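You operate a simulated robot arm through the tools that you are given. There is no shell and no other tool. Be economical: measure what you need, move in short steps, check, and stop when the job is done.

You are at the controls of a simulated two-armed robot. One attempt, no reset.

Task
Pick up the grey sponge from the top of the core stand with one hand, pass it to the other hand and put it on the shelf of the head table. Set down upright: grey sponge.
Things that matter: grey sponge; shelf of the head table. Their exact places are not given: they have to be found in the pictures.

Only the result counts: the job must be done as asked and must still hold three seconds after the hand-in. Knocking over, shifting, dropping, spilling or breaking anything else fails it.

Robot
Two 7-joint arms with two-finger parallel grippers on one trunk, on a base that drives. Base frame: it is fixed to the floor where the robot stands at the start and does not move with it; the origin is under the middle of the robot, x ahead of it, y to its left, z up; the surface under the hand at the start is at about z = 0.7. Lengths are in m, angles in degrees, forces in N, time in s.
The left shoulder is at the start at [0.124, 0.171, 1.162], the right one opposite. With the tool pointing down near the work surface each hand reaches from about 0.1 to 0.88 m from the robot's upright axis, wherever it stands, measured 20 degrees to its own side. Places, roughly: shelf of the head table [0.7, 1.2, 0.3]. Payload 4.4 kg a hand.
The TCP of each hand is the grasp point between the finger pads, 0.023 m short of the fingertips. In the tool frame z runs along the fingers and y along their closing line. Largest opening 0.094 m; finger width 0.038, thickness 0.01; the body of the gripper, 0.054 by 0.096 m, starts 0.039 m behind the TCP.
Orientation is told as [roll, pitch, yaw] about the base's x, y, z axes, in that order, counted from this pose: with the fingers straight down and closing along the base's y, the tool's x points along the base's -x, its y along +y and its z along -z.

Tools
- The arms move only by the tool jog_arm. It takes "left_plan", "right_plan" or both (then of equal length, played together; a hand with none holds still); each is a list of rows, each an object (a shift or turn left out is 0, a gripper value left out holds the last) with "offset": the shift along the base's x, y, z in units of 20 mm (1.0 is 20 mm), a list of three; "delta_rot": the turn, a rotation vector about the base's x, y, z in units of 8 degrees (1.0 is 8 degrees), a list of three; "grip": the gripper command, from -1 (fully open) to 1 (shut), values between in proportion. In form: [{"offset": [tx, ty, tz], "delta_rot": [rx, ry, rz], "grip": grip}, ...]. A call has 1 to 12 rows; each row shifts and turns the commanded pose from where the row before left it. A call with a number of a shift or a turn outside -1 to 1 is refused whole. Rows are played at 5 a second. More than 0.05 m and 8.6 degrees between two rows, or a gripper value outside its range, and nothing of the call is played. A pose out of reach is approached as far as the arm can. The call stops where the force on the tool passes 40 N (or 10 N more than at its start, if that is more) or the arm is blocked; 0.2 s more then pass. The fingers move at their own pace (about 0.072 m/s each) and stop on an object; they squeeze with about 42 N. The grip force told is the motor's: it shows also when the fingers shut on nothing. Time passes only in rows, and 0.2 s behind the last, so rows that do not move let the fingers close. It gives the time, the measured TCP pose, the force on the tool (base axes), the opening and the grip force at its end, in the units of the frame above (readings bear some noise), with the torque about the TCP (base axes, N m) and any sound that the robot's microphone picked up.
- Cameras (640 x 400 px; columns grow to the right, rows downward): "scene" is now at [0.2304, 0.0286, 1.2897]; the picture's right is [0.34, -0.94, 0.00], its down [-0.66, -0.24, -0.71] and it looks along [0.67, 0.24, -0.70] (base axes); focal length 278 px, centre (320, 200). "left" rides on the left gripper at [0.086, -0.016, -0.074] in its tool frame; the picture's right is [0.18, 0.98, 0.00], its down [-0.58, 0.11, -0.81] and it looks along [-0.79, 0.15, 0.59] (tool axes); focal length 243 px, centre (320, 200). "right" rides on the right gripper at [0.086, 0.016, -0.074] in its tool frame; the picture's right is [-0.18, 0.98, 0.00], its down [-0.58, -0.11, -0.81] and it looks along [-0.79, -0.15, 0.59] (tool axes); focal length 243 px, centre (320, 200).
- grab_frame(camera): a new picture of that camera. No time passes.
- slide_trunk(by): slides the trunk up (or, below 0, down) by that many m; the arms and the scene camera ride with it, the base frame stays. It gives what a move gives, with no picture.
- drive_base(legs): drives the robot by 1 to 6 legs, each [ahead, left, turn to the left] in m, m and degrees, along the robot's own axes; the way and the turn of a leg run together, so that a leg with both is an arc; at most 1.5 m and 180 degrees a leg. The arms and the cameras ride along, it lands a little off, and it stops where it bumps. It gives what a move gives.
- aim_head(pan, tilt): turns the head with the scene camera to pan (to the left, within 80 degrees either way) and tilt (down, from -29 to 69), counted from straight ahead of the robot. It gives what a move gives.
- measure_at(camera, pixels): for up to 12 pixels [column, row] of the newest picture of that camera ("zoom" is the newest enlarged one), the place [x, y, z] in the base frame of the surface seen there, good to about 0.003 m. No time passes.
- zoom(camera, box): a new picture of the part [left, top, right, bottom] of that camera's present view, enlarged. No time passes.
- sign_off(): hands the job in; it is judged then, once.

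Keep the steps short. Do not move on a guess: measure, check each grasp and each placing, and mend mistakes. In all there are 80 turns and 70 pictures (those below and enlarged ones count). Leave the grippers open and the arms clear of the work at the hand-in unless told otherwise, and finish with a single line.

The tools are called after "Emit:" as a command line: name --argument value ..., lists and objects as JSON in quotes. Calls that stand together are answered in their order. jog_arm: Moves the arms, as the interface text tells. Its arguments: {"type":"object","properties":{"left_plan":{"type":"array","items":{"type":"object","properties":{"offset":{"type":"array","items":{"type":"number"}},"delta_rot":{"type":"array","items":{"type":"number"}},"grip":{"type":"number"}}}},"right_plan":{"type":"array","items":{"type":"object","properties":{"offset":{"type":"array","items":{"type":"number"}},"delta_rot":{"type":"array","items":{"type":"number"}},"grip":{"type":"number"}}}}},"required":[]} The other tools are called the same way: slide_trunk (by) slides the trunk up or down; drive_base (legs) drives the base; aim_head (pan, tilt) turns the head that bears the scene camera; grab_frame (camera) takes a picture; measure_at (camera, pixels) gives the place of the surface under pixels of a picture; zoom (camera, box) takes an enlarged picture of a part of a camera's view; sign_off () hands the job in.

At the start:

```text
clock: 0.0
left_eef_pos: [0.4654, 0.4335, 0.9787]
left_tcp_rot: [-0.1, 0.0, 0.0]
left_wrist_force: [0.3, -1.0, -0.2]
left_torque: [0.04, -0.01, -0.01]
left_width: 0.0941
left_gripper_force: 0.1
right_eef_pos: [0.6309, -0.0791, 1.0059]
right_tcp_rot: [-0.1, 0.1, 0.0]
right_wrist_force: [-0.5, -0.6, 0.7]
right_torque: [-0.02, -0.05, -0.01]
right_width: 0.094
right_gripper_force: 0.0
trunk travel left (down, up): [-0.175, 0.213]
robot x, y, heading: [0.0002, -0.0019, 0.2]
head pan, tilt: [19.8, 44.7]
```

scene: 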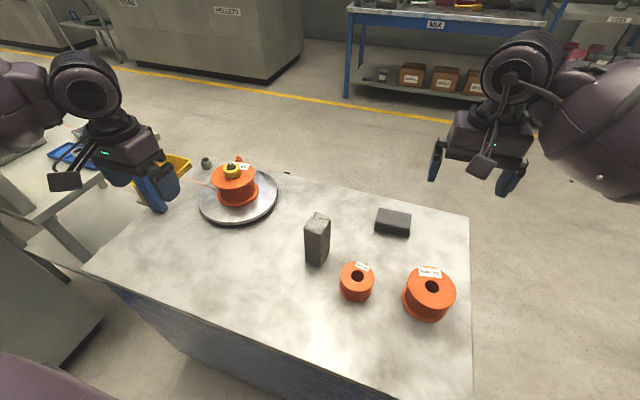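
right: 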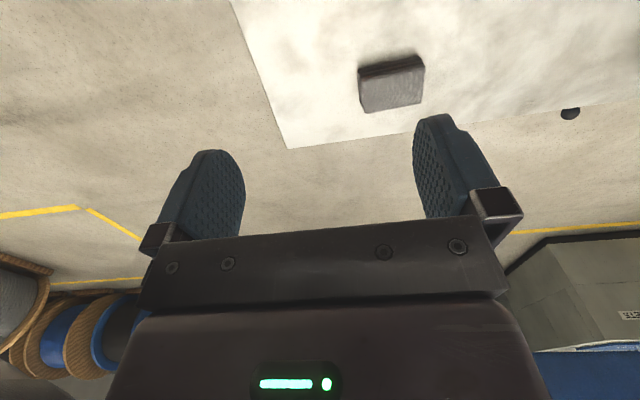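
left: 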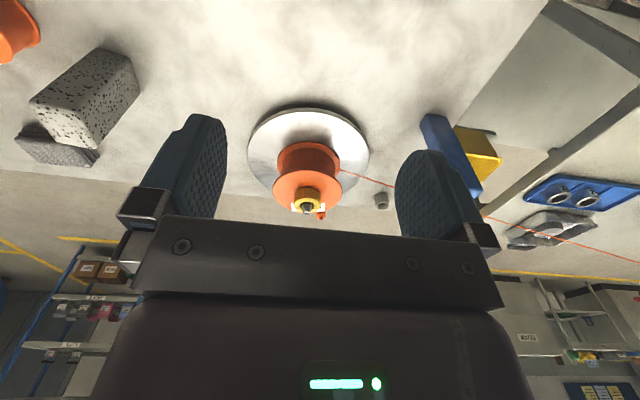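

I see two grey blocks on the near table: a standing speckled one at (317,238) and a flat dark one at (393,222). I'll zoom in and measure both to tell which is the sponge.

Emit:
zoom --camera "scene" --box '[260, 180, 480, 330]'

Emit:
measure_at --camera "scene" --pixels '[[318, 218], [310, 245], [323, 245], [393, 215], [393, 232], [237, 185], [300, 300], [240, 260], [75, 150], [70, 190]]'

Emit:
zoom --camera "left" --box '[0, 0, 200, 200]'

```text
2.67 times, centred on (370, 255) of scene
```

zoom: 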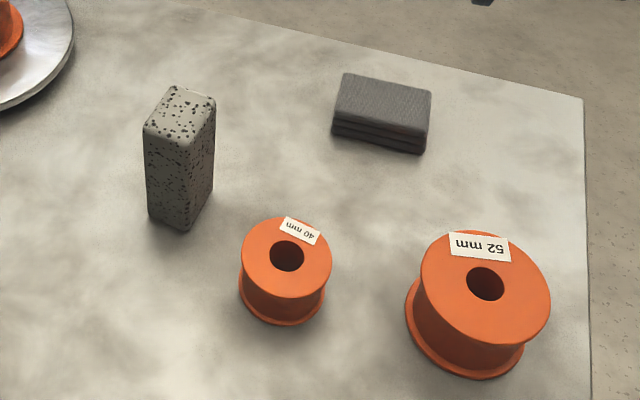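

```text
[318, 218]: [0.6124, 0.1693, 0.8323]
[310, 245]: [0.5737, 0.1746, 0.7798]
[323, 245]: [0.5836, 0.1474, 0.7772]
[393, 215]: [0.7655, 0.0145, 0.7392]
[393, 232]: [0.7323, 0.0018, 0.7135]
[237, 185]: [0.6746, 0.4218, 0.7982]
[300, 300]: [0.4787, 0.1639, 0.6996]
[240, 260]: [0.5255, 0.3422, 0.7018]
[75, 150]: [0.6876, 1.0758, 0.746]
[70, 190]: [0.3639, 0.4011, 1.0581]
```

```text
2.00 times, centred on (100, 100) of left
```

zoom: 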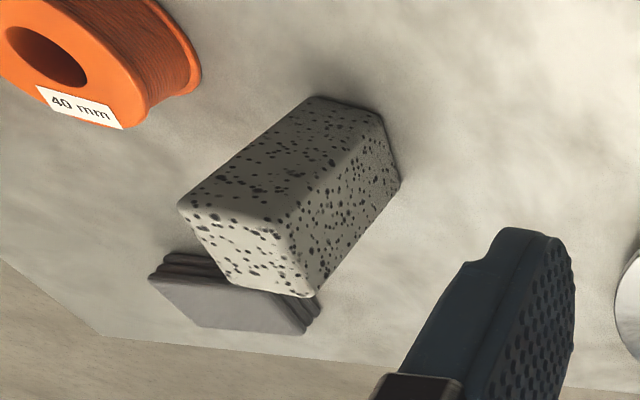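

The speckled, pore-covered standing block is the sponge; the flat one is a folded cloth. Now I measure its corners, then look left at the head table.

Emit:
zoom --camera "scene" --box '[285, 200, 349, 280]'

Emit:
aim_head --pan 65 --tilt 40

Emit:
grab_frame --camera "scene"

```text
5.00 times, centred on (317, 240) of scene
```

zoom: 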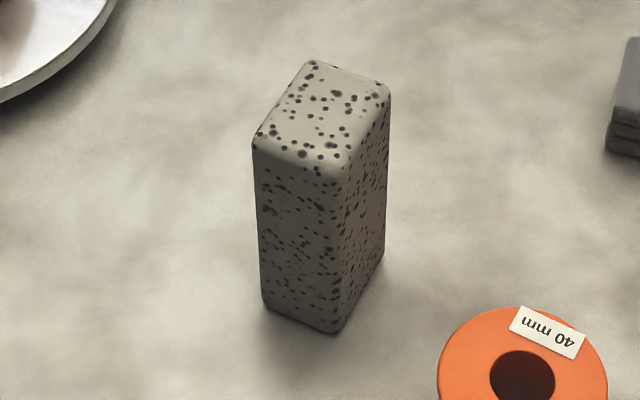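

```text
clock: 1.1
left_eef_pos: [0.4657, 0.4342, 0.9797]
left_tcp_rot: [-0.1, 0.1, 0.0]
left_wrist_force: [-0.2, 0.0, 0.2]
left_torque: [0.03, 0.03, 0.01]
left_width: 0.0942
left_gripper_force: 0.1
right_eef_pos: [0.6311, -0.078, 1.0066]
right_tcp_rot: [0.1, 0.0, 0.0]
right_wrist_force: [0.9, -0.5, 0.9]
right_torque: [0.01, -0.04, 0.04]
right_width: 0.0939
right_gripper_force: 0.0
trunk travel left (down, up): [-0.175, 0.213]
robot x, y, heading: [0.0008, 0.0018, -0.0]
head pan, tilt: [65.0, 40.0]
```

```text
63 pictures are left
```

scene: 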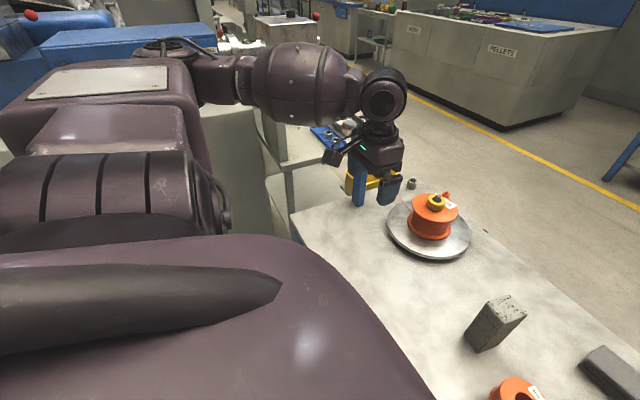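

The head table stands left at about (290,165), with a shelf at (300,190) largely hidden by the left arm. I'll zoom there and measure.

Emit:
zoom --camera "scene" --box '[200, 90, 440, 240]'

Emit:
measure_at --camera "scene" --pixels '[[283, 185], [298, 200], [318, 185], [275, 145], [250, 180], [350, 185], [310, 147], [412, 183], [370, 180], [490, 310], [520, 310], [505, 335]]'

```text
2.67 times, centred on (320, 165) of scene
```

zoom: 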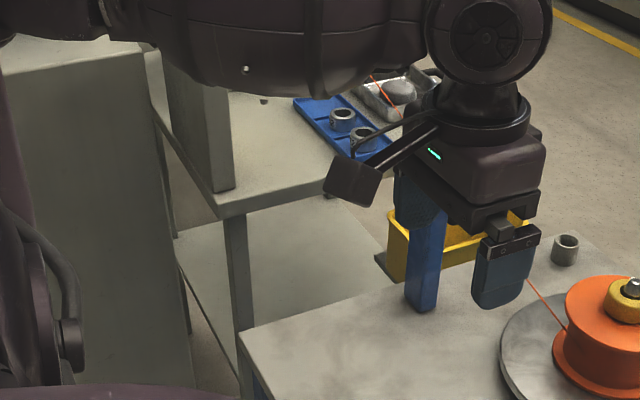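

```text
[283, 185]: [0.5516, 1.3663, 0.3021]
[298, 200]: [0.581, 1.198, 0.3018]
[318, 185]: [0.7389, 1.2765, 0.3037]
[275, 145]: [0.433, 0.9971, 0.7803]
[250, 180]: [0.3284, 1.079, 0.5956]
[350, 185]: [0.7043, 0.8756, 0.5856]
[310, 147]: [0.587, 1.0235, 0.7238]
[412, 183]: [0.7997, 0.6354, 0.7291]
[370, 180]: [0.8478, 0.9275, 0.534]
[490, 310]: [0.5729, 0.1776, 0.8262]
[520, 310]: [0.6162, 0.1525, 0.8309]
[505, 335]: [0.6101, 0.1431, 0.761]
```

Head-table shelf is at z≈0.302. Now I turn the head back to the sponge for exact corners.

Emit:
aim_head --pan 15 --tilt 50

Emit:
grab_frame --camera "scene"

```text
clock: 2.3
left_eef_pos: [0.4657, 0.4341, 0.9796]
left_tcp_rot: [-0.1, 0.0, 0.0]
left_wrist_force: [-0.9, 0.3, 0.5]
left_torque: [0.0, -0.01, 0.0]
left_width: 0.0942
left_gripper_force: 0.0
right_eef_pos: [0.6317, -0.0786, 1.006]
right_tcp_rot: [0.0, -0.1, 0.0]
right_wrist_force: [-0.2, -0.6, -0.6]
right_torque: [0.0, -0.03, -0.03]
right_width: 0.094
right_gripper_force: 0.0
trunk travel left (down, up): [-0.175, 0.213]
robot x, y, heading: [0.0014, -0.0006, -0.1]
head pan, tilt: [15.0, 50.0]
```

```text
61 pictures are left
```

scene: 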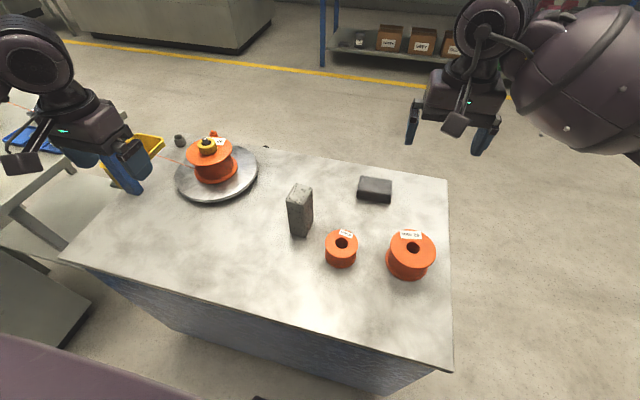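

Emit:
zoom --camera "scene" --box '[268, 170, 332, 250]'

```text
5.00 times, centred on (300, 210) of scene
```

zoom: 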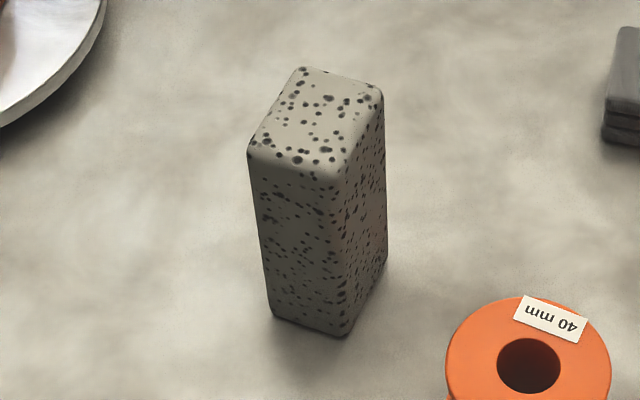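

I measure the four top corners, side faces and base corners.

Emit:
measure_at --camera "zoom" --pixels '[[302, 71], [379, 93], [340, 172], [252, 148], [318, 122], [275, 318], [345, 332], [383, 264], [262, 230], [340, 240], [350, 240], [382, 190]]'

Emit:
measure_at --camera "scene" --pixels '[[65, 260], [452, 370], [448, 180], [130, 190], [210, 165], [184, 160]]'

```text
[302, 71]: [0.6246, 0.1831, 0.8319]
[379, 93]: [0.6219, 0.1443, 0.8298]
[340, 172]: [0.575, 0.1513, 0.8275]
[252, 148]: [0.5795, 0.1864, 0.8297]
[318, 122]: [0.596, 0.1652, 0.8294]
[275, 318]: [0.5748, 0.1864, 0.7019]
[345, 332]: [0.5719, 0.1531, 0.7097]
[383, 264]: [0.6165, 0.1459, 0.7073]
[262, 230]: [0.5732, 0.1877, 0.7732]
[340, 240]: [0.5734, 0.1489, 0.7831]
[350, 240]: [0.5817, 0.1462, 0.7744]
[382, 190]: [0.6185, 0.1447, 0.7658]
```

```text
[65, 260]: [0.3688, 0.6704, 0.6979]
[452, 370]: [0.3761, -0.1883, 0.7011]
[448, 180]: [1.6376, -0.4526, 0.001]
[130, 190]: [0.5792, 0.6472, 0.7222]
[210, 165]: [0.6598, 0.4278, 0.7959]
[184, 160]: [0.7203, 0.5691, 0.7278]
```

Sponge: x 0.572–0.625, y 0.145–0.188, top 0.830, turned about -6°. I move the right hand above it with yaw -6°, opened.

Emit:
jog_arm --right_plan '[{"offset": [-0.14, 1, -0.2], "delta_rot": [0, 0, -0.25], "grip": -1}, {"offset": [-0.14, 1, -0.2], "delta_rot": [0, 0, -0.25]}, {"offset": [-0.14, 1, -0.2], "delta_rot": [0, 0, -0.25]}, {"offset": [-0.14, 1, -0.2]}, {"offset": [-0.14, 1, -0.2]}, {"offset": [-0.14, 1, -0.2]}, {"offset": [-0.14, 1, -0.2]}, {"offset": [-0.14, 1, -0.2]}, {"offset": [-0.14, 1, -0.2]}, {"offset": [-0.14, 1, -0.2]}, {"offset": [-0.14, 1, -0.2]}, {"offset": [-0.14, 1, -0.2]}]'

Emit:
grab_frame --camera "right"

```text
clock: 4.9
left_eef_pos: [0.4652, 0.4349, 0.9788]
left_tcp_rot: [0.1, 0.0, 0.0]
left_wrist_force: [0.7, 0.0, -0.1]
left_torque: [0.03, -0.01, -0.02]
left_width: 0.0944
left_gripper_force: 0.1
right_eef_pos: [0.5973, 0.1623, 0.9598]
right_tcp_rot: [0.0, 0.0, -6.0]
right_wrist_force: [0.1, -0.6, -0.8]
right_torque: [-0.03, 0.0, -0.02]
right_width: 0.0939
right_gripper_force: 0.0
trunk travel left (down, up): [-0.175, 0.213]
robot x, y, heading: [-0.0028, -0.0005, -0.1]
head pan, tilt: [15.0, 50.0]
```

```text
59 pictures are left
```

right: 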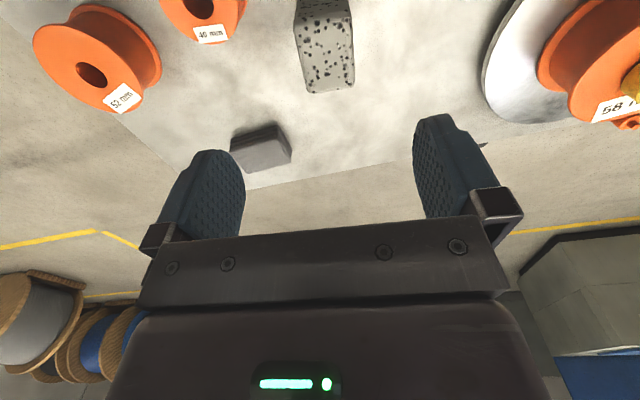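

Well aligned over the sponge. Descend to z≈0.811 with a 4 mm y fix.

Emit:
jog_arm --right_plan '[{"offset": [0, 0.2, -0.93]}, {"offset": [0, 0, -0.93]}, {"offset": [0, 0, -0.93]}, {"offset": [0, 0, -0.93]}, {"offset": [0, 0, -0.93]}, {"offset": [0, 0, -0.93]}, {"offset": [0, 0, -0.93]}, {"offset": [0, 0, -0.93]}]'

Emit:
zoom --camera "scene" --box '[220, 110, 380, 260]'

```text
clock: 6.7
left_eef_pos: [0.4657, 0.4325, 0.978]
left_tcp_rot: [0.0, 0.0, 0.0]
left_wrist_force: [0.3, 0.8, 0.8]
left_torque: [0.02, 0.02, -0.01]
left_width: 0.0942
left_gripper_force: 0.1
right_eef_pos: [0.5982, 0.1661, 0.8095]
right_tcp_rot: [0.0, 0.0, -6.0]
right_wrist_force: [-0.2, -0.1, 0.2]
right_torque: [0.01, 0.02, 0.02]
right_width: 0.0941
right_gripper_force: 0.0
trunk travel left (down, up): [-0.175, 0.213]
robot x, y, heading: [-0.0023, -0.0007, 0.1]
head pan, tilt: [15.0, 50.0]
```

```text
2.67 times, centred on (300, 185) of scene
```

zoom: 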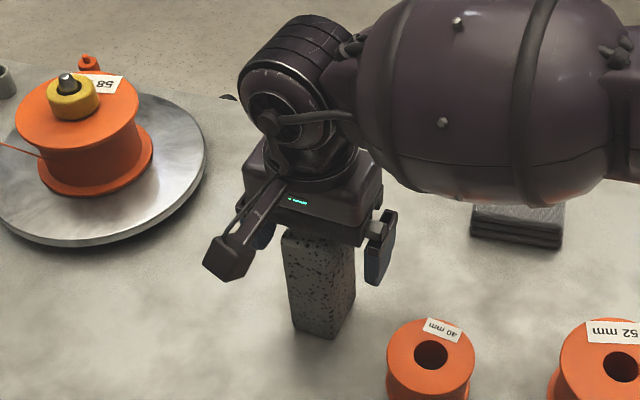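

Fingers straddle the sponge. Close, then lift a little.

Emit:
jog_arm --right_plan '[{"grip": 1}, {"grip": 1}, {"grip": 1}, {"grip": 1}, {"grip": 1}]'

Emit:
jog_arm --right_plan '[{"offset": [0, 0, 0.8]}, {"offset": [0, 0, 1]}, {"offset": [0, 0, 1]}, {"offset": [0, 0, 1]}, {"offset": [0, 0, 1]}, {"offset": [0, 0, 1]}, {"offset": [0, 0, 1]}, {"offset": [0, 0, 1]}, {"offset": [0, 0, 1]}, {"offset": [0, 0, 1]}]'

Emit:
grab_frame --camera "scene"

```text
clock: 7.9
left_eef_pos: [0.4649, 0.4338, 0.9796]
left_tcp_rot: [0.0, 0.0, 0.0]
left_wrist_force: [0.8, -0.4, -0.4]
left_torque: [-0.02, -0.01, 0.02]
left_width: 0.0939
left_gripper_force: 0.1
right_eef_pos: [0.597, 0.1656, 0.8104]
right_tcp_rot: [0.0, 0.0, -6.1]
right_wrist_force: [-0.1, -0.2, -0.7]
right_torque: [-0.01, -0.02, 0.0]
right_width: 0.0432
right_gripper_force: 42.3
trunk travel left (down, up): [-0.175, 0.213]
robot x, y, heading: [-0.003, -0.0006, 0.1]
head pan, tilt: [15.0, 50.0]
```

```text
clock: 10.1
left_eef_pos: [0.4658, 0.4326, 0.9784]
left_tcp_rot: [0.0, 0.0, 0.0]
left_wrist_force: [0.0, -0.2, -0.7]
left_torque: [-0.01, -0.03, 0.01]
left_width: 0.0941
left_gripper_force: 0.1
right_eef_pos: [0.5973, 0.1667, 1.0063]
right_tcp_rot: [0.0, -0.1, -6.0]
right_wrist_force: [0.2, 0.3, -0.2]
right_torque: [-0.02, -0.01, 0.01]
right_width: 0.0435
right_gripper_force: 42.0
trunk travel left (down, up): [-0.175, 0.213]
robot x, y, heading: [-0.001, 0.0037, 0.0]
head pan, tilt: [15.0, 50.0]
```

```text
57 pictures are left
```

scene: 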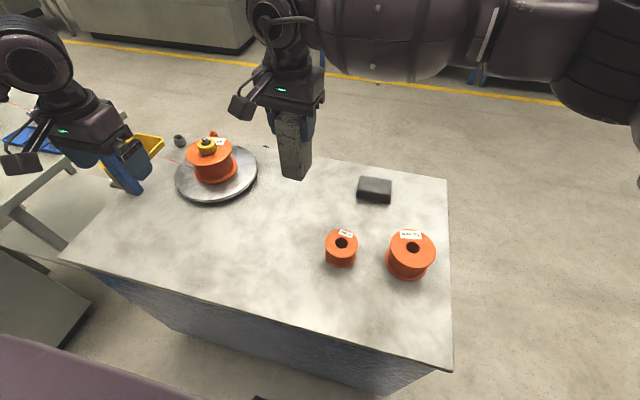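

Sponge is firmly held (opening 43 mm, bottom ≈0.896). For the pass I pitch the left hand to point forward, 25° below level, and square the right hand (and sponge) to yaw 0.

Emit:
jog_arm --left_plan '[{"delta_rot": [0, -0.9, 0], "grip": -1}, {"delta_rot": [0, -0.9, 0]}, {"delta_rot": [0, -0.9, 0]}, {"delta_rot": [0, -0.9, 0]}, {"delta_rot": [0, -0.9, 0]}, {"delta_rot": [0, -0.9, 0]}, {"delta_rot": [0, -0.9, 0]}, {"delta_rot": [0, -0.9, 0]}, {"delta_rot": [0, -0.9, 0]}, {}]' --right_plan '[{"delta_rot": [0, 0, 0.25]}, {"delta_rot": [0, 0, 0.25]}, {"delta_rot": [0, 0, 0.25]}, {}, {}, {}, {}, {}, {}, {}]'

Emit:
grab_frame --camera "scene"

```text
clock: 12.3
left_eef_pos: [0.4653, 0.4327, 0.9801]
left_tcp_rot: [0.1, -65.0, -0.1]
left_wrist_force: [-0.2, -0.5, 0.0]
left_torque: [-0.01, 0.01, -0.02]
left_width: 0.0938
left_gripper_force: 0.0
right_eef_pos: [0.597, 0.1658, 1.0072]
right_tcp_rot: [-0.1, 0.0, -0.1]
right_wrist_force: [-0.7, -0.3, 0.6]
right_torque: [-0.02, 0.02, -0.01]
right_width: 0.0432
right_gripper_force: 42.1
trunk travel left (down, up): [-0.175, 0.213]
robot x, y, heading: [0.0027, 0.0017, -0.1]
head pan, tilt: [15.0, 50.0]
```

```text
56 pictures are left
```

scene: 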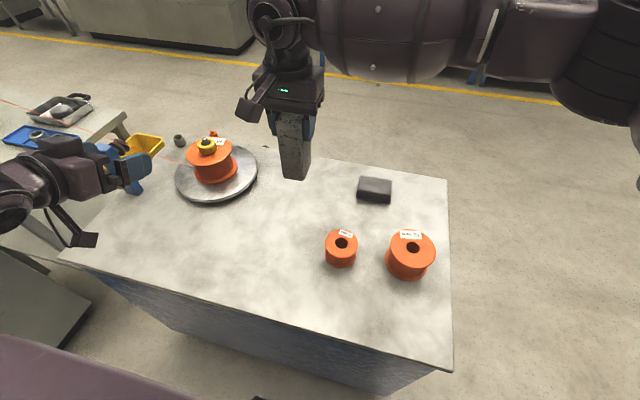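

The left hand is oriented right. I shift it sideways to behind the sponge at its lower half.

Emit:
jog_arm --left_plan '[{"offset": [0, -1, -0.16]}, {"offset": [0, -1, -0.16]}, {"offset": [0, -1, -0.16]}, {"offset": [0, -1, -0.16]}, {"offset": [0, -1, -0.16]}, {"offset": [0, -1, -0.16]}, {"offset": [0, -1, -0.16]}, {"offset": [0, -1, -0.16]}, {"offset": [0, -1, -0.16]}, {"offset": [0, -1, -0.16]}, {"offset": [0, -1, -0.16]}, {"offset": [0, -1, -0.16]}]'

Emit:
jog_arm --left_plan '[{"offset": [0, -0.65, 0]}, {"offset": [0, -0.67, 0]}, {}]'

Emit:
grab_frame --camera "scene"

Emit:
grab_frame --camera "left"

```text
clock: 14.9
left_eef_pos: [0.4651, 0.4125, 0.9762]
left_tcp_rot: [0.0, -64.8, -0.2]
left_wrist_force: [0.2, -0.6, 0.8]
left_torque: [-0.01, 0.02, 0.04]
left_width: 0.0939
left_gripper_force: 0.2
left hand out of reach, approached as far as the arm can: row 2, 3, 4, 5, 6, 7, 8, 9, 10, 11, 12
right_eef_pos: [0.5971, 0.1656, 1.0062]
right_tcp_rot: [0.0, 0.0, 0.0]
right_wrist_force: [-0.3, -0.1, -0.7]
right_torque: [0.01, 0.01, 0.02]
right_width: 0.0432
right_gripper_force: 42.1
trunk travel left (down, up): [-0.175, 0.213]
robot x, y, heading: [0.0024, -0.0002, 0.0]
head pan, tilt: [15.0, 50.0]
```

```text
clock: 15.7
left_eef_pos: [0.4647, 0.4124, 0.9755]
left_tcp_rot: [-0.1, -64.8, 0.0]
left_wrist_force: [-0.1, 0.1, 0.2]
left_torque: [-0.01, 0.0, -0.03]
left_width: 0.0938
left_gripper_force: 0.1
left hand out of reach, approached as far as the arm can: row 1, 2
right_eef_pos: [0.5969, 0.1655, 1.0062]
right_tcp_rot: [0.0, 0.0, -0.1]
right_wrist_force: [0.7, 0.4, -0.2]
right_torque: [0.02, 0.05, 0.01]
right_width: 0.0432
right_gripper_force: 41.8
trunk travel left (down, up): [-0.175, 0.213]
robot x, y, heading: [-0.0014, -0.0013, -0.1]
head pan, tilt: [15.0, 50.0]
```

```text
55 pictures are left
```

scene: 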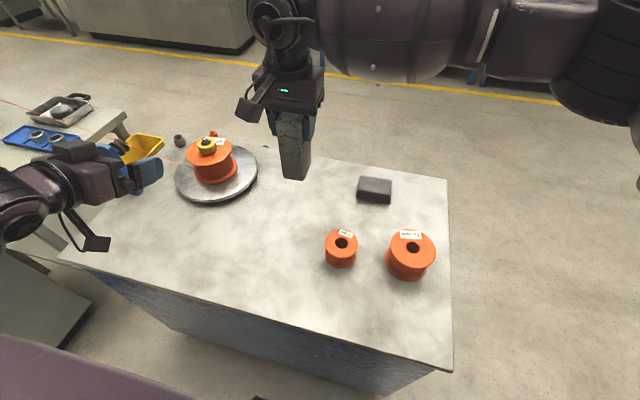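

```text
54 pictures are left
```

left: 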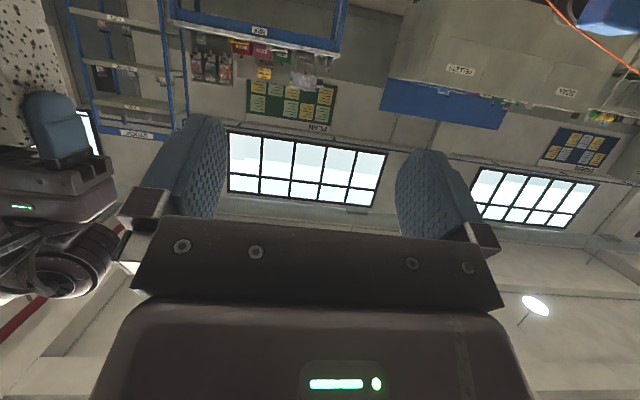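

The left arm can't move inward with fingers straight ahead so close to its shoulder. I'll yaw it inward (toward -y), a natural crossing pose, with no translation to see what it allows.

Emit:
jog_arm --left_plan '[{"delta_rot": [0, 0, -0.9]}, {"delta_rot": [0, 0, -0.9]}, {"delta_rot": [0, 0, -0.9]}, {"delta_rot": [0, 0, -0.9]}, {"delta_rot": [0, 0, -0.9]}, {"delta_rot": [0, 0, -0.9]}, {}]'

```text
clock: 17.3
left_eef_pos: [0.4656, 0.4125, 0.9754]
left_tcp_rot: [0.0, -64.9, -43.2]
left_wrist_force: [0.5, 0.0, -0.2]
left_torque: [0.02, 0.02, -0.04]
left_width: 0.0939
left_gripper_force: 0.1
right_eef_pos: [0.5976, 0.1655, 1.0056]
right_tcp_rot: [0.0, 0.0, 0.1]
right_wrist_force: [0.2, -0.8, 0.3]
right_torque: [-0.01, -0.01, -0.01]
right_width: 0.0431
right_gripper_force: 41.7
trunk travel left (down, up): [-0.175, 0.213]
robot x, y, heading: [0.0006, -0.0031, 0.0]
head pan, tilt: [15.0, 50.0]
```

That works: command follows the reached pose. I yaw the right hand (with sponge) by the same -43° and move the left hand to a spot 12 cm short of the sponge.

Emit:
jog_arm --left_plan '[{"offset": [0.23, -0.98, -0.21]}, {"offset": [0.23, -0.98, -0.21]}, {"offset": [0.23, -0.98, -0.21]}, {"offset": [0.23, -0.98, -0.21]}, {"offset": [0.23, -0.98, -0.21]}, {"offset": [0.23, -0.98, -0.21]}, {"offset": [0.23, -0.98, -0.21]}, {"offset": [0.23, -0.98, -0.21]}]' --right_plan '[{"delta_rot": [0, 0, -0.9]}, {"delta_rot": [0, 0, -0.9]}, {"delta_rot": [0, 0, -0.9]}, {"delta_rot": [0, 0, -0.9]}, {"delta_rot": [0, 0, -0.9]}, {"delta_rot": [0, 0, -0.9]}, {}, {}]'

Emit:
grab_frame --camera "scene"

Emit:
grab_frame --camera "left"

```text
clock: 19.1
left_eef_pos: [0.5009, 0.2563, 0.9415]
left_tcp_rot: [0.0, -64.7, -43.2]
left_wrist_force: [-0.4, 0.8, 0.5]
left_torque: [-0.01, 0.0, 0.0]
left_width: 0.0939
left_gripper_force: 0.0
right_eef_pos: [0.5967, 0.1655, 1.0058]
right_tcp_rot: [0.0, 0.0, -43.2]
right_wrist_force: [0.4, 1.2, -0.5]
right_torque: [0.03, 0.03, 0.01]
right_width: 0.0434
right_gripper_force: 41.6
trunk travel left (down, up): [-0.175, 0.213]
robot x, y, heading: [0.0004, 0.0021, 0.0]
head pan, tilt: [15.0, 50.0]
```

```text
53 pictures are left
```

scene: 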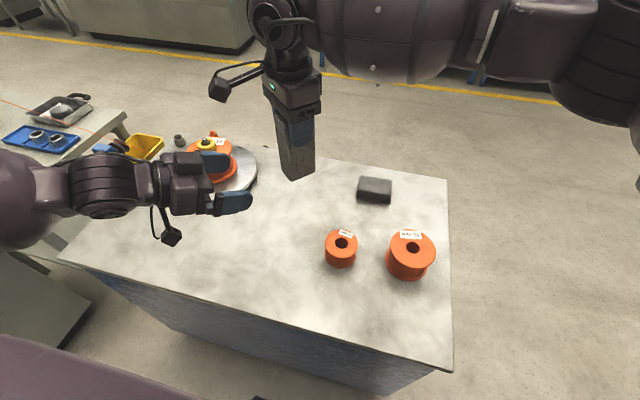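

```text
52 pictures are left
```

left: 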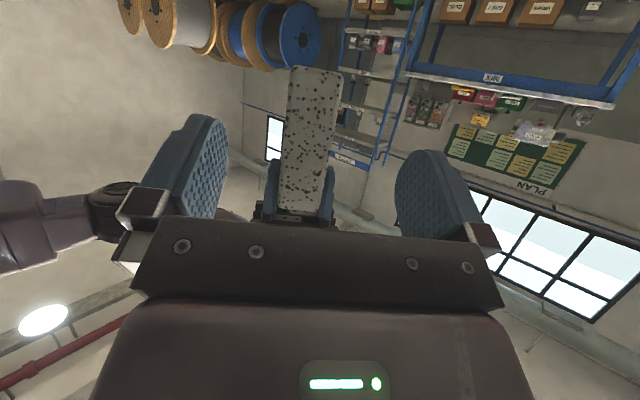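

Sponge is centred between the left fingers. Advance two-thirds of the way and check the clearance.

Emit:
jog_arm --left_plan '[{"offset": [0.74, -0.69, 0]}, {"offset": [0.74, -0.69, 0]}, {"offset": [0.74, -0.69, 0]}, {"offset": [0.74, -0.69, 0]}]'

Emit:
zoom --camera "scene" --box '[180, 40, 380, 220]'

Emit:
grab_frame --camera "left"

```text
clock: 20.1
left_eef_pos: [0.5614, 0.2015, 0.9429]
left_tcp_rot: [0.0, -65.0, -43.2]
left_wrist_force: [-0.4, -0.2, 0.4]
left_torque: [-0.02, -0.03, 0.02]
left_width: 0.0937
left_gripper_force: 0.1
right_eef_pos: [0.5982, 0.1646, 1.0046]
right_tcp_rot: [0.0, 0.0, -43.2]
right_wrist_force: [0.2, -0.7, 0.1]
right_torque: [-0.01, 0.02, -0.02]
right_width: 0.0431
right_gripper_force: 42.2
trunk travel left (down, up): [-0.175, 0.213]
robot x, y, heading: [-0.0008, -0.0022, 0.0]
head pan, tilt: [15.0, 50.0]
```

```text
2.22 times, centred on (280, 130) of scene
```

zoom: 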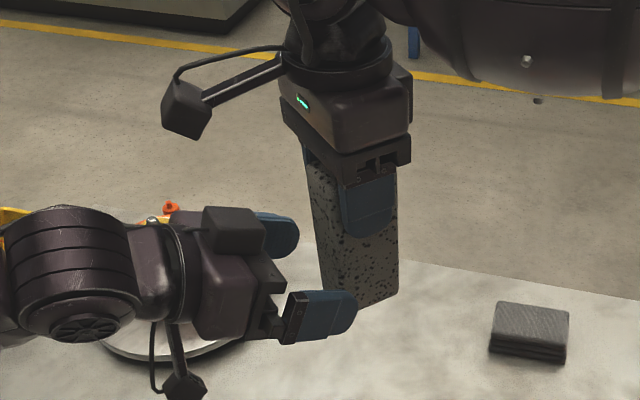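

```text
50 pictures are left
```

left: 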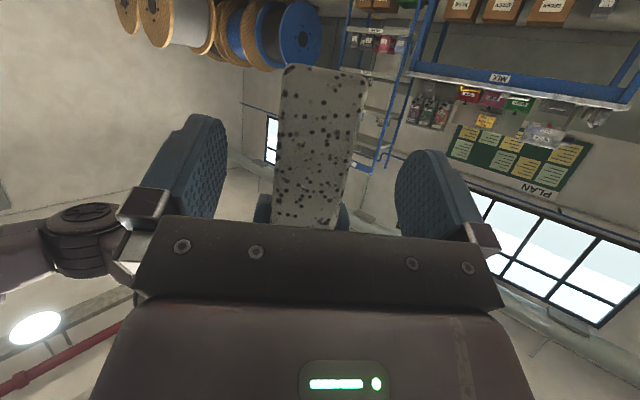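

Clear so far. A small block sits on top of the left gripper; I measure its gap to the sponge and right fingertips before the final 4 cm.

Emit:
measure_at --camera "zoom" --pixels '[[260, 225], [264, 245], [235, 210], [330, 265], [320, 200], [365, 225], [282, 285], [335, 300], [390, 305]]'

```text
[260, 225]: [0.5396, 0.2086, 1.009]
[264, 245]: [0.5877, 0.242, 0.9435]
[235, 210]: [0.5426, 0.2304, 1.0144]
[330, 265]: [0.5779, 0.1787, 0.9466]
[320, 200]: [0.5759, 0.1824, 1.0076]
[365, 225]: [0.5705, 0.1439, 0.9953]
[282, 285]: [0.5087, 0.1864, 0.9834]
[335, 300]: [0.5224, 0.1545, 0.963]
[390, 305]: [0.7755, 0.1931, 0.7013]
```

Gap is fine if I stop with the TCP 14 mm short of sponge centre: target (0.587, 0.175). Advance and close the left gripper.

Emit:
jog_arm --left_plan '[{"offset": [0.44, -0.42, 0]}, {"offset": [0.44, -0.42, 0]}, {"offset": [0.42, -0.42, 0]}, {}]'

Emit:
zoom --camera "scene" --box '[180, 40, 380, 220]'

```text
clock: 21.1
left_eef_pos: [0.5874, 0.1758, 0.9447]
left_tcp_rot: [0.0, -64.8, -43.2]
left_wrist_force: [0.5, -0.7, 0.0]
left_torque: [0.04, -0.05, 0.01]
left_width: 0.0939
left_gripper_force: 0.1
right_eef_pos: [0.5968, 0.1664, 1.0054]
right_tcp_rot: [0.0, 0.1, -43.1]
right_wrist_force: [0.1, 0.0, -0.9]
right_torque: [0.02, 0.04, -0.02]
right_width: 0.0432
right_gripper_force: 42.2
trunk travel left (down, up): [-0.175, 0.213]
robot x, y, heading: [0.0027, -0.0014, -0.0]
head pan, tilt: [15.0, 50.0]
```

```text
2.22 times, centred on (280, 130) of scene
```

zoom: 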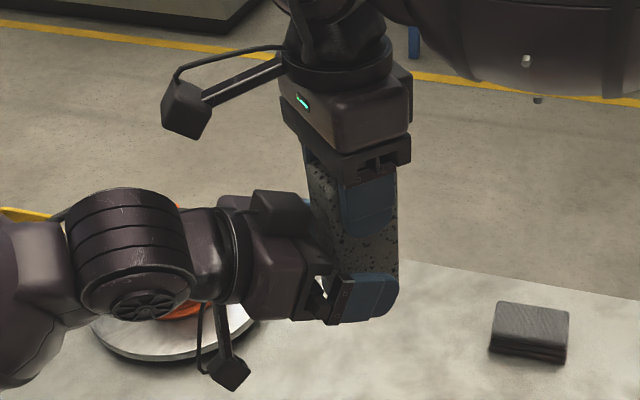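

No contact force, fingers straddle the sponge below the right fingertips. Close the left.

Emit:
jog_arm --left_plan '[{"grip": 1}, {"grip": 1}, {"grip": 1}, {"grip": 1}, {"grip": 1}]'

Emit:
grab_frame --camera "left"

```text
clock: 22.3
left_eef_pos: [0.5863, 0.1759, 0.9439]
left_tcp_rot: [0.0, -64.9, -43.3]
left_wrist_force: [-5.1, -7.3, 0.9]
left_torque: [0.24, -0.24, 0.0]
left_width: 0.0433
left_gripper_force: 41.7
right_eef_pos: [0.5969, 0.1659, 1.0062]
right_tcp_rot: [0.0, 0.0, -43.2]
right_wrist_force: [4.8, 6.3, -0.9]
right_torque: [0.17, -0.07, -0.12]
right_width: 0.0434
right_gripper_force: 41.8
trunk travel left (down, up): [-0.175, 0.213]
robot x, y, heading: [0.0014, 0.0009, 0.1]
head pan, tilt: [15.0, 50.0]
```

```text
48 pictures are left
```

left: 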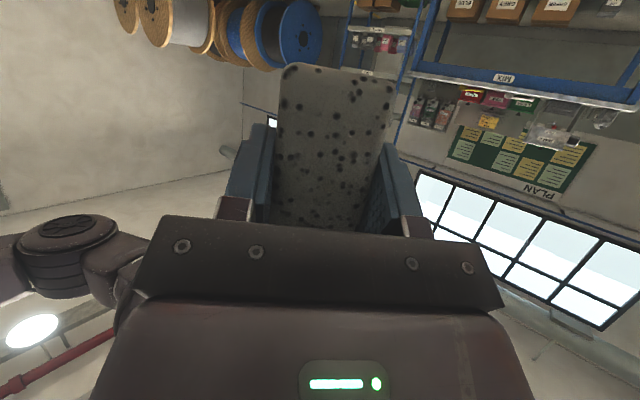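

Both hands hold the sponge (both openings 43 mm). Open the right hand and raise it clear.

Emit:
jog_arm --right_plan '[{"grip": -0.2}, {"grip": -0.2}, {"grip": -0.2}, {"offset": [0, 0, 0.5]}, {"offset": [0, 0, 1]}, {"offset": [0, 0, 1]}, {"offset": [0, 0, 1]}, {"offset": [0, 0, 1]}, {"offset": [0, 0, 1]}]'

Emit:
zoom --camera "scene" --box '[180, 40, 380, 220]'

```text
clock: 24.3
left_eef_pos: [0.5872, 0.1765, 0.9439]
left_tcp_rot: [0.1, -64.8, -43.3]
left_wrist_force: [-0.6, -0.7, 0.1]
left_torque: [0.0, 0.01, 0.01]
left_width: 0.0434
left_gripper_force: 41.8
right_eef_pos: [0.5961, 0.1661, 1.1166]
right_tcp_rot: [-0.1, 0.0, -43.2]
right_wrist_force: [-0.1, 0.1, -0.7]
right_torque: [-0.01, -0.01, -0.01]
right_width: 0.0562
right_gripper_force: 0.0
trunk travel left (down, up): [-0.175, 0.213]
robot x, y, heading: [-0.0011, 0.0083, 0.1]
head pan, tilt: [15.0, 50.0]
```

```text
2.22 times, centred on (280, 130) of scene
```

zoom: 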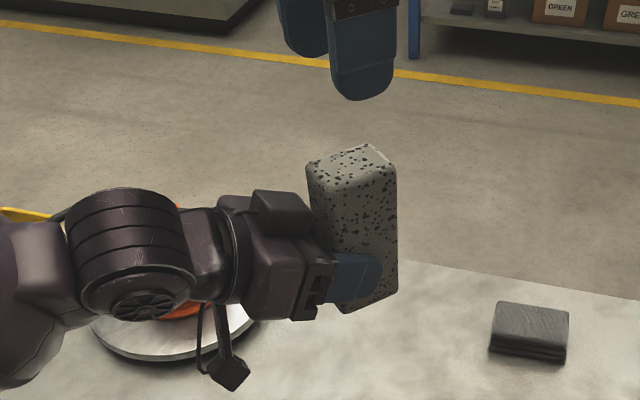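

The left hand has the sponge upright alone. Withdraw the right arm to its side, then scout the head table.

Emit:
jog_arm --right_plan '[{"offset": [-0.2, -1, 0], "delta_rot": [0, 0, 0.9], "grip": -1}, {"offset": [-0.2, -1, 0], "delta_rot": [0, 0, 0.9]}, {"offset": [-0.5, -1, 0], "delta_rot": [0, 0, 0.9]}, {"offset": [-0.5, -1, 0], "delta_rot": [0, 0, 0.9]}, {"offset": [-0.5, -1, 0], "delta_rot": [0, 0, 0.9]}, {"offset": [-0.5, -1, 0], "delta_rot": [0, 0, 0.9]}, {"offset": [-0.5, -1, 0]}, {"offset": [-0.5, -1, 0]}, {"offset": [-0.5, -1, 0]}, {"offset": [-0.5, -1, 0]}, {"offset": [-0.5, -1, 0]}, {"offset": [-0.5, -1, 0]}]'

Emit:
jog_arm --right_plan '[{"offset": [-1, -1, 0]}, {"offset": [-1, -1, 0]}, {"offset": [-1, -1, 0]}, {"offset": [-1, -1, 0]}]'

Emit:
aim_head --pan 60 --tilt 35

Emit:
grab_frame --camera "scene"

```text
clock: 26.9
left_eef_pos: [0.5888, 0.1761, 0.942]
left_tcp_rot: [0.2, -64.8, -43.3]
left_wrist_force: [-0.2, -0.7, -0.9]
left_torque: [0.0, 0.03, 0.02]
left_width: 0.0432
left_gripper_force: 42.1
right_eef_pos: [0.4885, -0.0742, 1.1152]
right_tcp_rot: [0.2, -0.1, 0.1]
right_wrist_force: [0.1, -0.1, 0.7]
right_torque: [0.01, 0.03, 0.0]
right_width: 0.094
right_gripper_force: 0.1
trunk travel left (down, up): [-0.175, 0.213]
robot x, y, heading: [0.0021, 0.0009, 0.1]
head pan, tilt: [15.0, 50.0]
```

```text
clock: 27.9
left_eef_pos: [0.5873, 0.1761, 0.9441]
left_tcp_rot: [0.1, -64.7, -43.3]
left_wrist_force: [-0.4, -0.3, 0.2]
left_torque: [0.01, 0.05, -0.03]
left_width: 0.043
left_gripper_force: 41.8
right_eef_pos: [0.4094, -0.1542, 1.116]
right_tcp_rot: [0.0, 0.0, 0.0]
right_wrist_force: [0.0, -1.6, 0.0]
right_torque: [0.0, 0.02, -0.01]
right_width: 0.0941
right_gripper_force: 0.1
trunk travel left (down, up): [-0.175, 0.213]
robot x, y, heading: [-0.0005, 0.001, 0.0]
head pan, tilt: [15.0, 50.0]
```

```text
clock: 29.0
left_eef_pos: [0.5879, 0.1755, 0.9434]
left_tcp_rot: [0.1, -64.8, -43.2]
left_wrist_force: [-0.4, -0.2, 0.5]
left_torque: [-0.01, 0.0, 0.0]
left_width: 0.0434
left_gripper_force: 42.3
right_eef_pos: [0.4094, -0.1541, 1.1157]
right_tcp_rot: [0.0, -0.1, 0.1]
right_wrist_force: [-0.2, -0.6, 0.4]
right_torque: [0.01, 0.01, 0.0]
right_width: 0.0943
right_gripper_force: 0.1
trunk travel left (down, up): [-0.175, 0.213]
robot x, y, heading: [-0.0012, 0.0027, -0.1]
head pan, tilt: [60.0, 35.0]
```

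```text
46 pictures are left
```

scene: 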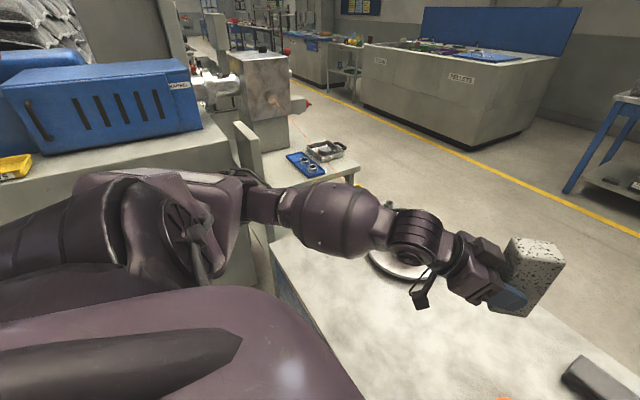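

An extruder occupies the left; the head table sits beyond my left arm around (300,170). Zoom to see its layout and free sides.

Emit:
zoom --camera "scene" --box '[220, 80, 400, 280]'

Emit:
measure_at --camera "scene" --pixels '[[305, 142], [355, 168], [268, 188], [260, 160], [280, 85], [265, 105], [306, 103], [240, 150], [200, 150], [350, 130], [450, 170], [100, 220]]'

```text
2.00 times, centred on (310, 180) of scene
```

zoom: 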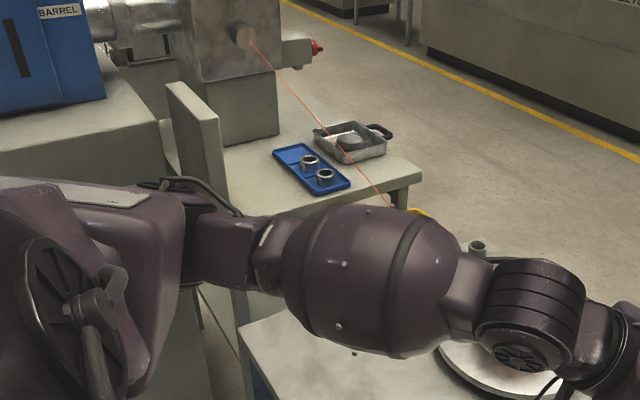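

```text
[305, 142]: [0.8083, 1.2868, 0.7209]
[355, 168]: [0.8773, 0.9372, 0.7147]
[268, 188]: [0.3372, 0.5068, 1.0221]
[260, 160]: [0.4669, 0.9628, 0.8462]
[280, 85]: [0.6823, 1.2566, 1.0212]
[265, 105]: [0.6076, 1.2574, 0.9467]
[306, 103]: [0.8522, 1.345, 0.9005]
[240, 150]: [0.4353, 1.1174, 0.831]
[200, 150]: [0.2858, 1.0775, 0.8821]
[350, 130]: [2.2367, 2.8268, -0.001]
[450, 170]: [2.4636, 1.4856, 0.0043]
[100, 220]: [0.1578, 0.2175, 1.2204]
```

The head table spans x≈0.45–0.9, y≈0.93–1.5; the extruder blocks its -x side, the core stand its -y side, so the open floor at x>0.9 is the place to work from. I check the way around on my right.

Emit:
aim_head --pan -60 --tilt 35

Emit:
grab_frame --camera "scene"

Emit:
aim_head --pan 0 --tilt 25

Emit:
grab_frame --camera "scene"

```text
clock: 31.0
left_eef_pos: [0.5884, 0.1761, 0.9432]
left_tcp_rot: [0.0, -64.8, -43.2]
left_wrist_force: [-0.1, 0.6, -0.1]
left_torque: [0.0, 0.0, -0.01]
left_width: 0.0429
left_gripper_force: 41.8
right_eef_pos: [0.4082, -0.1535, 1.115]
right_tcp_rot: [0.0, 0.0, 0.0]
right_wrist_force: [-0.1, -0.1, -0.2]
right_torque: [-0.01, 0.0, 0.01]
right_width: 0.0939
right_gripper_force: 0.0
trunk travel left (down, up): [-0.175, 0.213]
robot x, y, heading: [0.0024, -0.0009, -0.0]
head pan, tilt: [-60.0, 35.0]
```

```text
44 pictures are left
```

scene: 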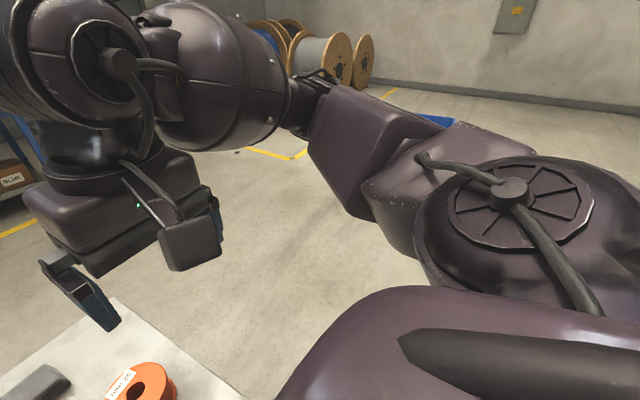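

```text
clock: 32.3
left_eef_pos: [0.5878, 0.1762, 0.9438]
left_tcp_rot: [0.1, -64.9, -43.3]
left_wrist_force: [-0.9, 0.4, 0.3]
left_torque: [0.01, 0.02, -0.03]
left_width: 0.0431
left_gripper_force: 41.6
right_eef_pos: [0.4086, -0.1538, 1.1156]
right_tcp_rot: [-0.1, 0.0, 0.0]
right_wrist_force: [0.7, 0.0, -0.1]
right_torque: [-0.03, 0.0, 0.0]
right_width: 0.0941
right_gripper_force: 0.0
trunk travel left (down, up): [-0.175, 0.213]
robot x, y, heading: [0.003, 0.0007, -0.1]
head pan, tilt: [0.0, 25.0]
```

```text
43 pictures are left
```

scene: 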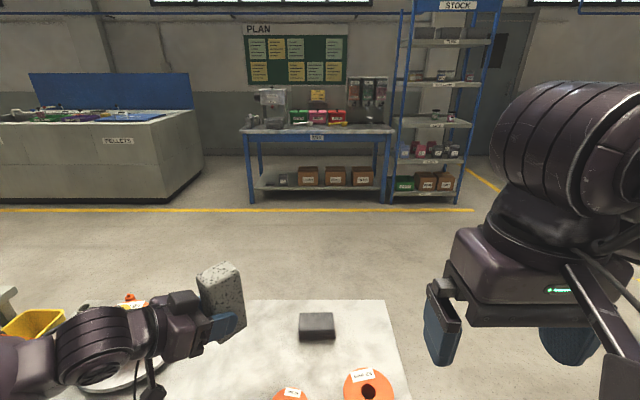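

Right floor and the aisle ahead are clear. I measure the aisle limits before driving.

Emit:
measure_at --camera "scene" --pixels '[[386, 304], [250, 304], [250, 200], [400, 205], [10, 325], [40, 315], [190, 190], [320, 230], [480, 240]]'

Emit:
drive_base --legs '[[0, -0.95, 0]]'

```text
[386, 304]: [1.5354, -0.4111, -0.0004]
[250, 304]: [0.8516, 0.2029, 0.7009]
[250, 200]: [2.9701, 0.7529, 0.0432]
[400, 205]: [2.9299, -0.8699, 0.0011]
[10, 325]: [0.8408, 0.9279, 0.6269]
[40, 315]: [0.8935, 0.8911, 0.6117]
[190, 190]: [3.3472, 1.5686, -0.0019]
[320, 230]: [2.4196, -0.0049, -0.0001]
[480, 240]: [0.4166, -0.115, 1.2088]
```

```text
clock: 41.0
left_eef_pos: [0.5861, -0.7774, 0.9435]
left_tcp_rot: [-0.1, -64.8, -43.3]
left_wrist_force: [-0.7, 0.3, -0.1]
left_torque: [-0.01, 0.02, 0.0]
left_width: 0.0429
left_gripper_force: 42.0
right_eef_pos: [0.4081, -1.1067, 1.116]
right_tcp_rot: [-0.1, 0.0, 0.0]
right_wrist_force: [-0.1, 0.3, 0.2]
right_torque: [0.0, -0.02, -0.01]
right_width: 0.094
right_gripper_force: 0.1
trunk travel left (down, up): [-0.175, 0.213]
robot x, y, heading: [-0.0035, -0.9517, -0.2]
head pan, tilt: [0.0, 25.0]
```

No bump. Drive ahead to x≈1.75, then left past the stand, then turn to face the head table from the +x side.

Emit:
drive_base --legs '[[1.5, 0, 0], [0.25, 0, 0], [0, 1.1, 0], [0, 1.05, 0], [0, 0, 180]]'

Emit:
aim_head --pan 0 --tilt 40

Emit:
grab_frame --camera "scene"

```text
clock: 75.9
left_eef_pos: [1.1784, 1.0306, 0.9439]
left_tcp_rot: [0.0, -64.8, 135.4]
left_wrist_force: [0.9, 0.0, 0.1]
left_torque: [0.01, 0.02, 0.04]
left_width: 0.0434
left_gripper_force: 42.7
right_eef_pos: [1.3655, 1.3562, 1.1159]
right_tcp_rot: [0.1, 0.0, 178.6]
right_wrist_force: [-0.6, -0.2, 0.0]
right_torque: [-0.03, -0.01, -0.06]
right_width: 0.0938
right_gripper_force: 0.0
trunk travel left (down, up): [-0.175, 0.213]
robot x, y, heading: [1.769, 1.1903, 178.4]
head pan, tilt: [0.0, 25.0]
```

```text
clock: 76.7
left_eef_pos: [1.1805, 1.0314, 0.9438]
left_tcp_rot: [0.0, -64.8, 135.4]
left_wrist_force: [0.5, -0.4, -0.3]
left_torque: [0.01, 0.0, 0.0]
left_width: 0.043
left_gripper_force: 41.6
right_eef_pos: [1.3663, 1.3566, 1.1163]
right_tcp_rot: [0.0, 0.0, 178.6]
right_wrist_force: [-0.1, 0.1, 0.3]
right_torque: [-0.02, -0.02, -0.03]
right_width: 0.0941
right_gripper_force: 0.1
trunk travel left (down, up): [-0.175, 0.213]
robot x, y, heading: [1.7717, 1.1976, 178.4]
head pan, tilt: [0.0, 40.0]
```

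```text
42 pictures are left
```

scene: 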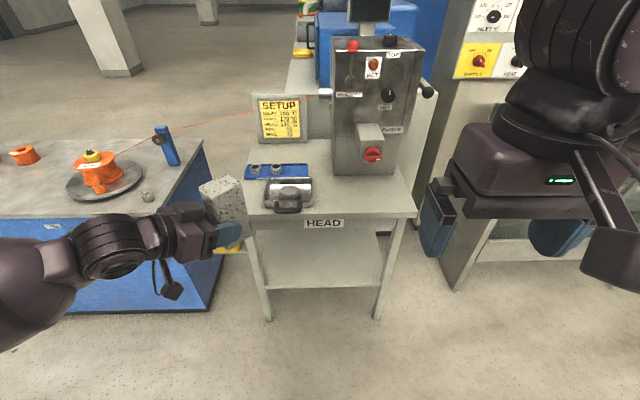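

Clear view: the HEAD table's front is open, shelf at (320,262). Measure shelf edge, legs and tabletop edge.

Emit:
measure_at --camera "scene" --pixels '[[275, 285], [370, 284], [320, 282], [320, 260], [320, 240], [272, 270], [380, 270], [255, 218], [410, 215], [320, 220], [265, 250], [230, 245]]'

Emit:
zoom --camera "scene" --box '[220, 180, 440, 330]'

```text
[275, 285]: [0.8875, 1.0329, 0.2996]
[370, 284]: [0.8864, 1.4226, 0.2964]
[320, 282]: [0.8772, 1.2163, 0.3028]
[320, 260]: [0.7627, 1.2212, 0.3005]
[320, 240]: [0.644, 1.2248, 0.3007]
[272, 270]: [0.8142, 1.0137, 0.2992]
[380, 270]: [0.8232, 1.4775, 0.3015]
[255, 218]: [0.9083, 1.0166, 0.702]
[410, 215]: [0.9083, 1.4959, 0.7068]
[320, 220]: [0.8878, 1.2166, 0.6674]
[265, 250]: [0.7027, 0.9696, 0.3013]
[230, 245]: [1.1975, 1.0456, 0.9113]
```

```text
2.67 times, centred on (330, 255) of scene
```

zoom: 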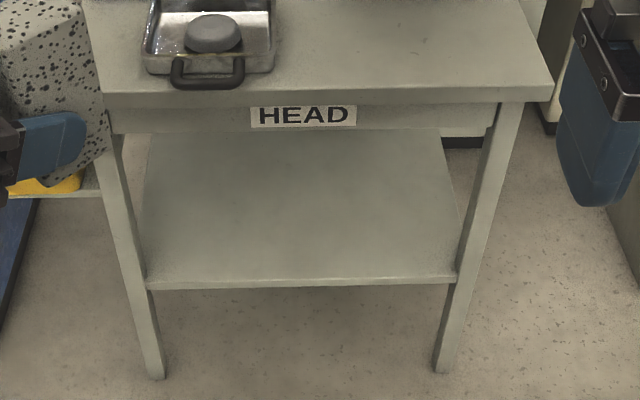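

Shelf: front edge x≈0.887, z≈0.301, free between legs y 1.02–1.44; apron underside about 0.62. I turn the left hand to point straight at the table (yaw 180) while shifting it outward.

Emit:
jog_arm --left_plan '[{"offset": [0, -1, 0], "delta_rot": [0, 0, 0.7]}, {"offset": [0, -1, 0], "delta_rot": [0, 0, 0.7]}, {"offset": [0, -1, 0], "delta_rot": [0, 0, 0.7]}, {"offset": [0, -1, 0], "delta_rot": [0, 0, 0.7]}, {"offset": [0, -1, 0], "delta_rot": [0, 0, 0.7]}, {"offset": [0, -1, 0], "delta_rot": [0, 0, 0.7]}, {"offset": [0, -1, 0], "delta_rot": [0, 0, 0.7]}, {"offset": [0, 0, 0], "delta_rot": [0, 0, 0.68]}]'

Emit:
slide_trunk --by -0.17

```text
clock: 78.5
left_eef_pos: [1.1796, 0.8929, 0.9428]
left_tcp_rot: [0.0, -64.8, -179.9]
left_wrist_force: [-0.2, -0.8, -0.6]
left_torque: [0.05, -0.01, -0.01]
left_width: 0.043
left_gripper_force: 42.2
right_eef_pos: [1.3651, 1.3568, 1.1161]
right_tcp_rot: [0.0, -0.1, 178.6]
right_wrist_force: [-0.6, 0.3, -0.8]
right_torque: [0.0, 0.03, 0.01]
right_width: 0.0938
right_gripper_force: 0.0
trunk travel left (down, up): [-0.175, 0.213]
robot x, y, heading: [1.7717, 1.193, 178.7]
head pan, tilt: [0.0, 40.0]
```

```text
clock: 80.4
left_eef_pos: [1.2024, 0.8907, 0.6739]
left_tcp_rot: [0.6, -49.0, 179.5]
left_wrist_force: [-0.7, 0.4, -0.5]
left_torque: [0.01, 0.01, 0.02]
left_width: 0.043
left_gripper_force: 42.0
right_eef_pos: [1.32, 1.3581, 0.7995]
right_tcp_rot: [0.0, 31.0, 178.5]
right_wrist_force: [0.2, 0.6, 0.3]
right_torque: [-0.01, 0.05, 0.0]
right_width: 0.0938
right_gripper_force: 0.0
trunk travel left (down, up): [-0.005, 0.383]
robot x, y, heading: [1.7709, 1.19, 178.4]
head pan, tilt: [0.0, 40.0]
```

Odd: the hands' pitch also changed during the trunk slide (left -65→-49). Take a look at the state.

Emit:
grab_frame --camera "scene"

Emit:
grab_frame --camera "left"

```text
40 pictures are left
```

scene: 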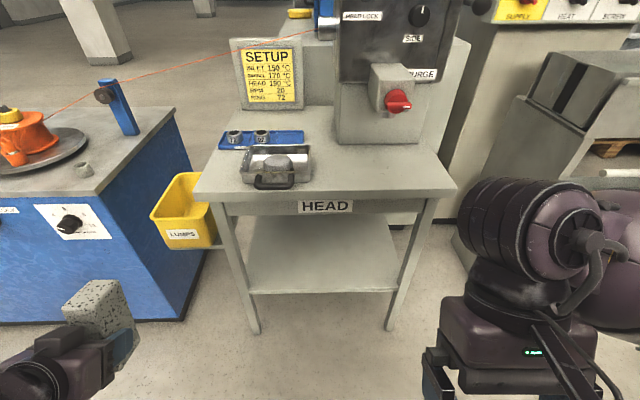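

```text
39 pictures are left
```

left: 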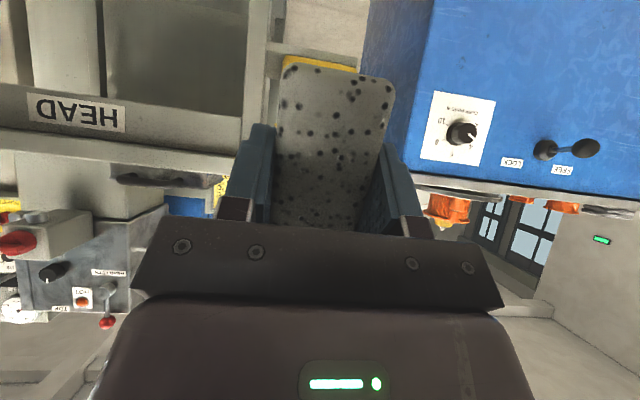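

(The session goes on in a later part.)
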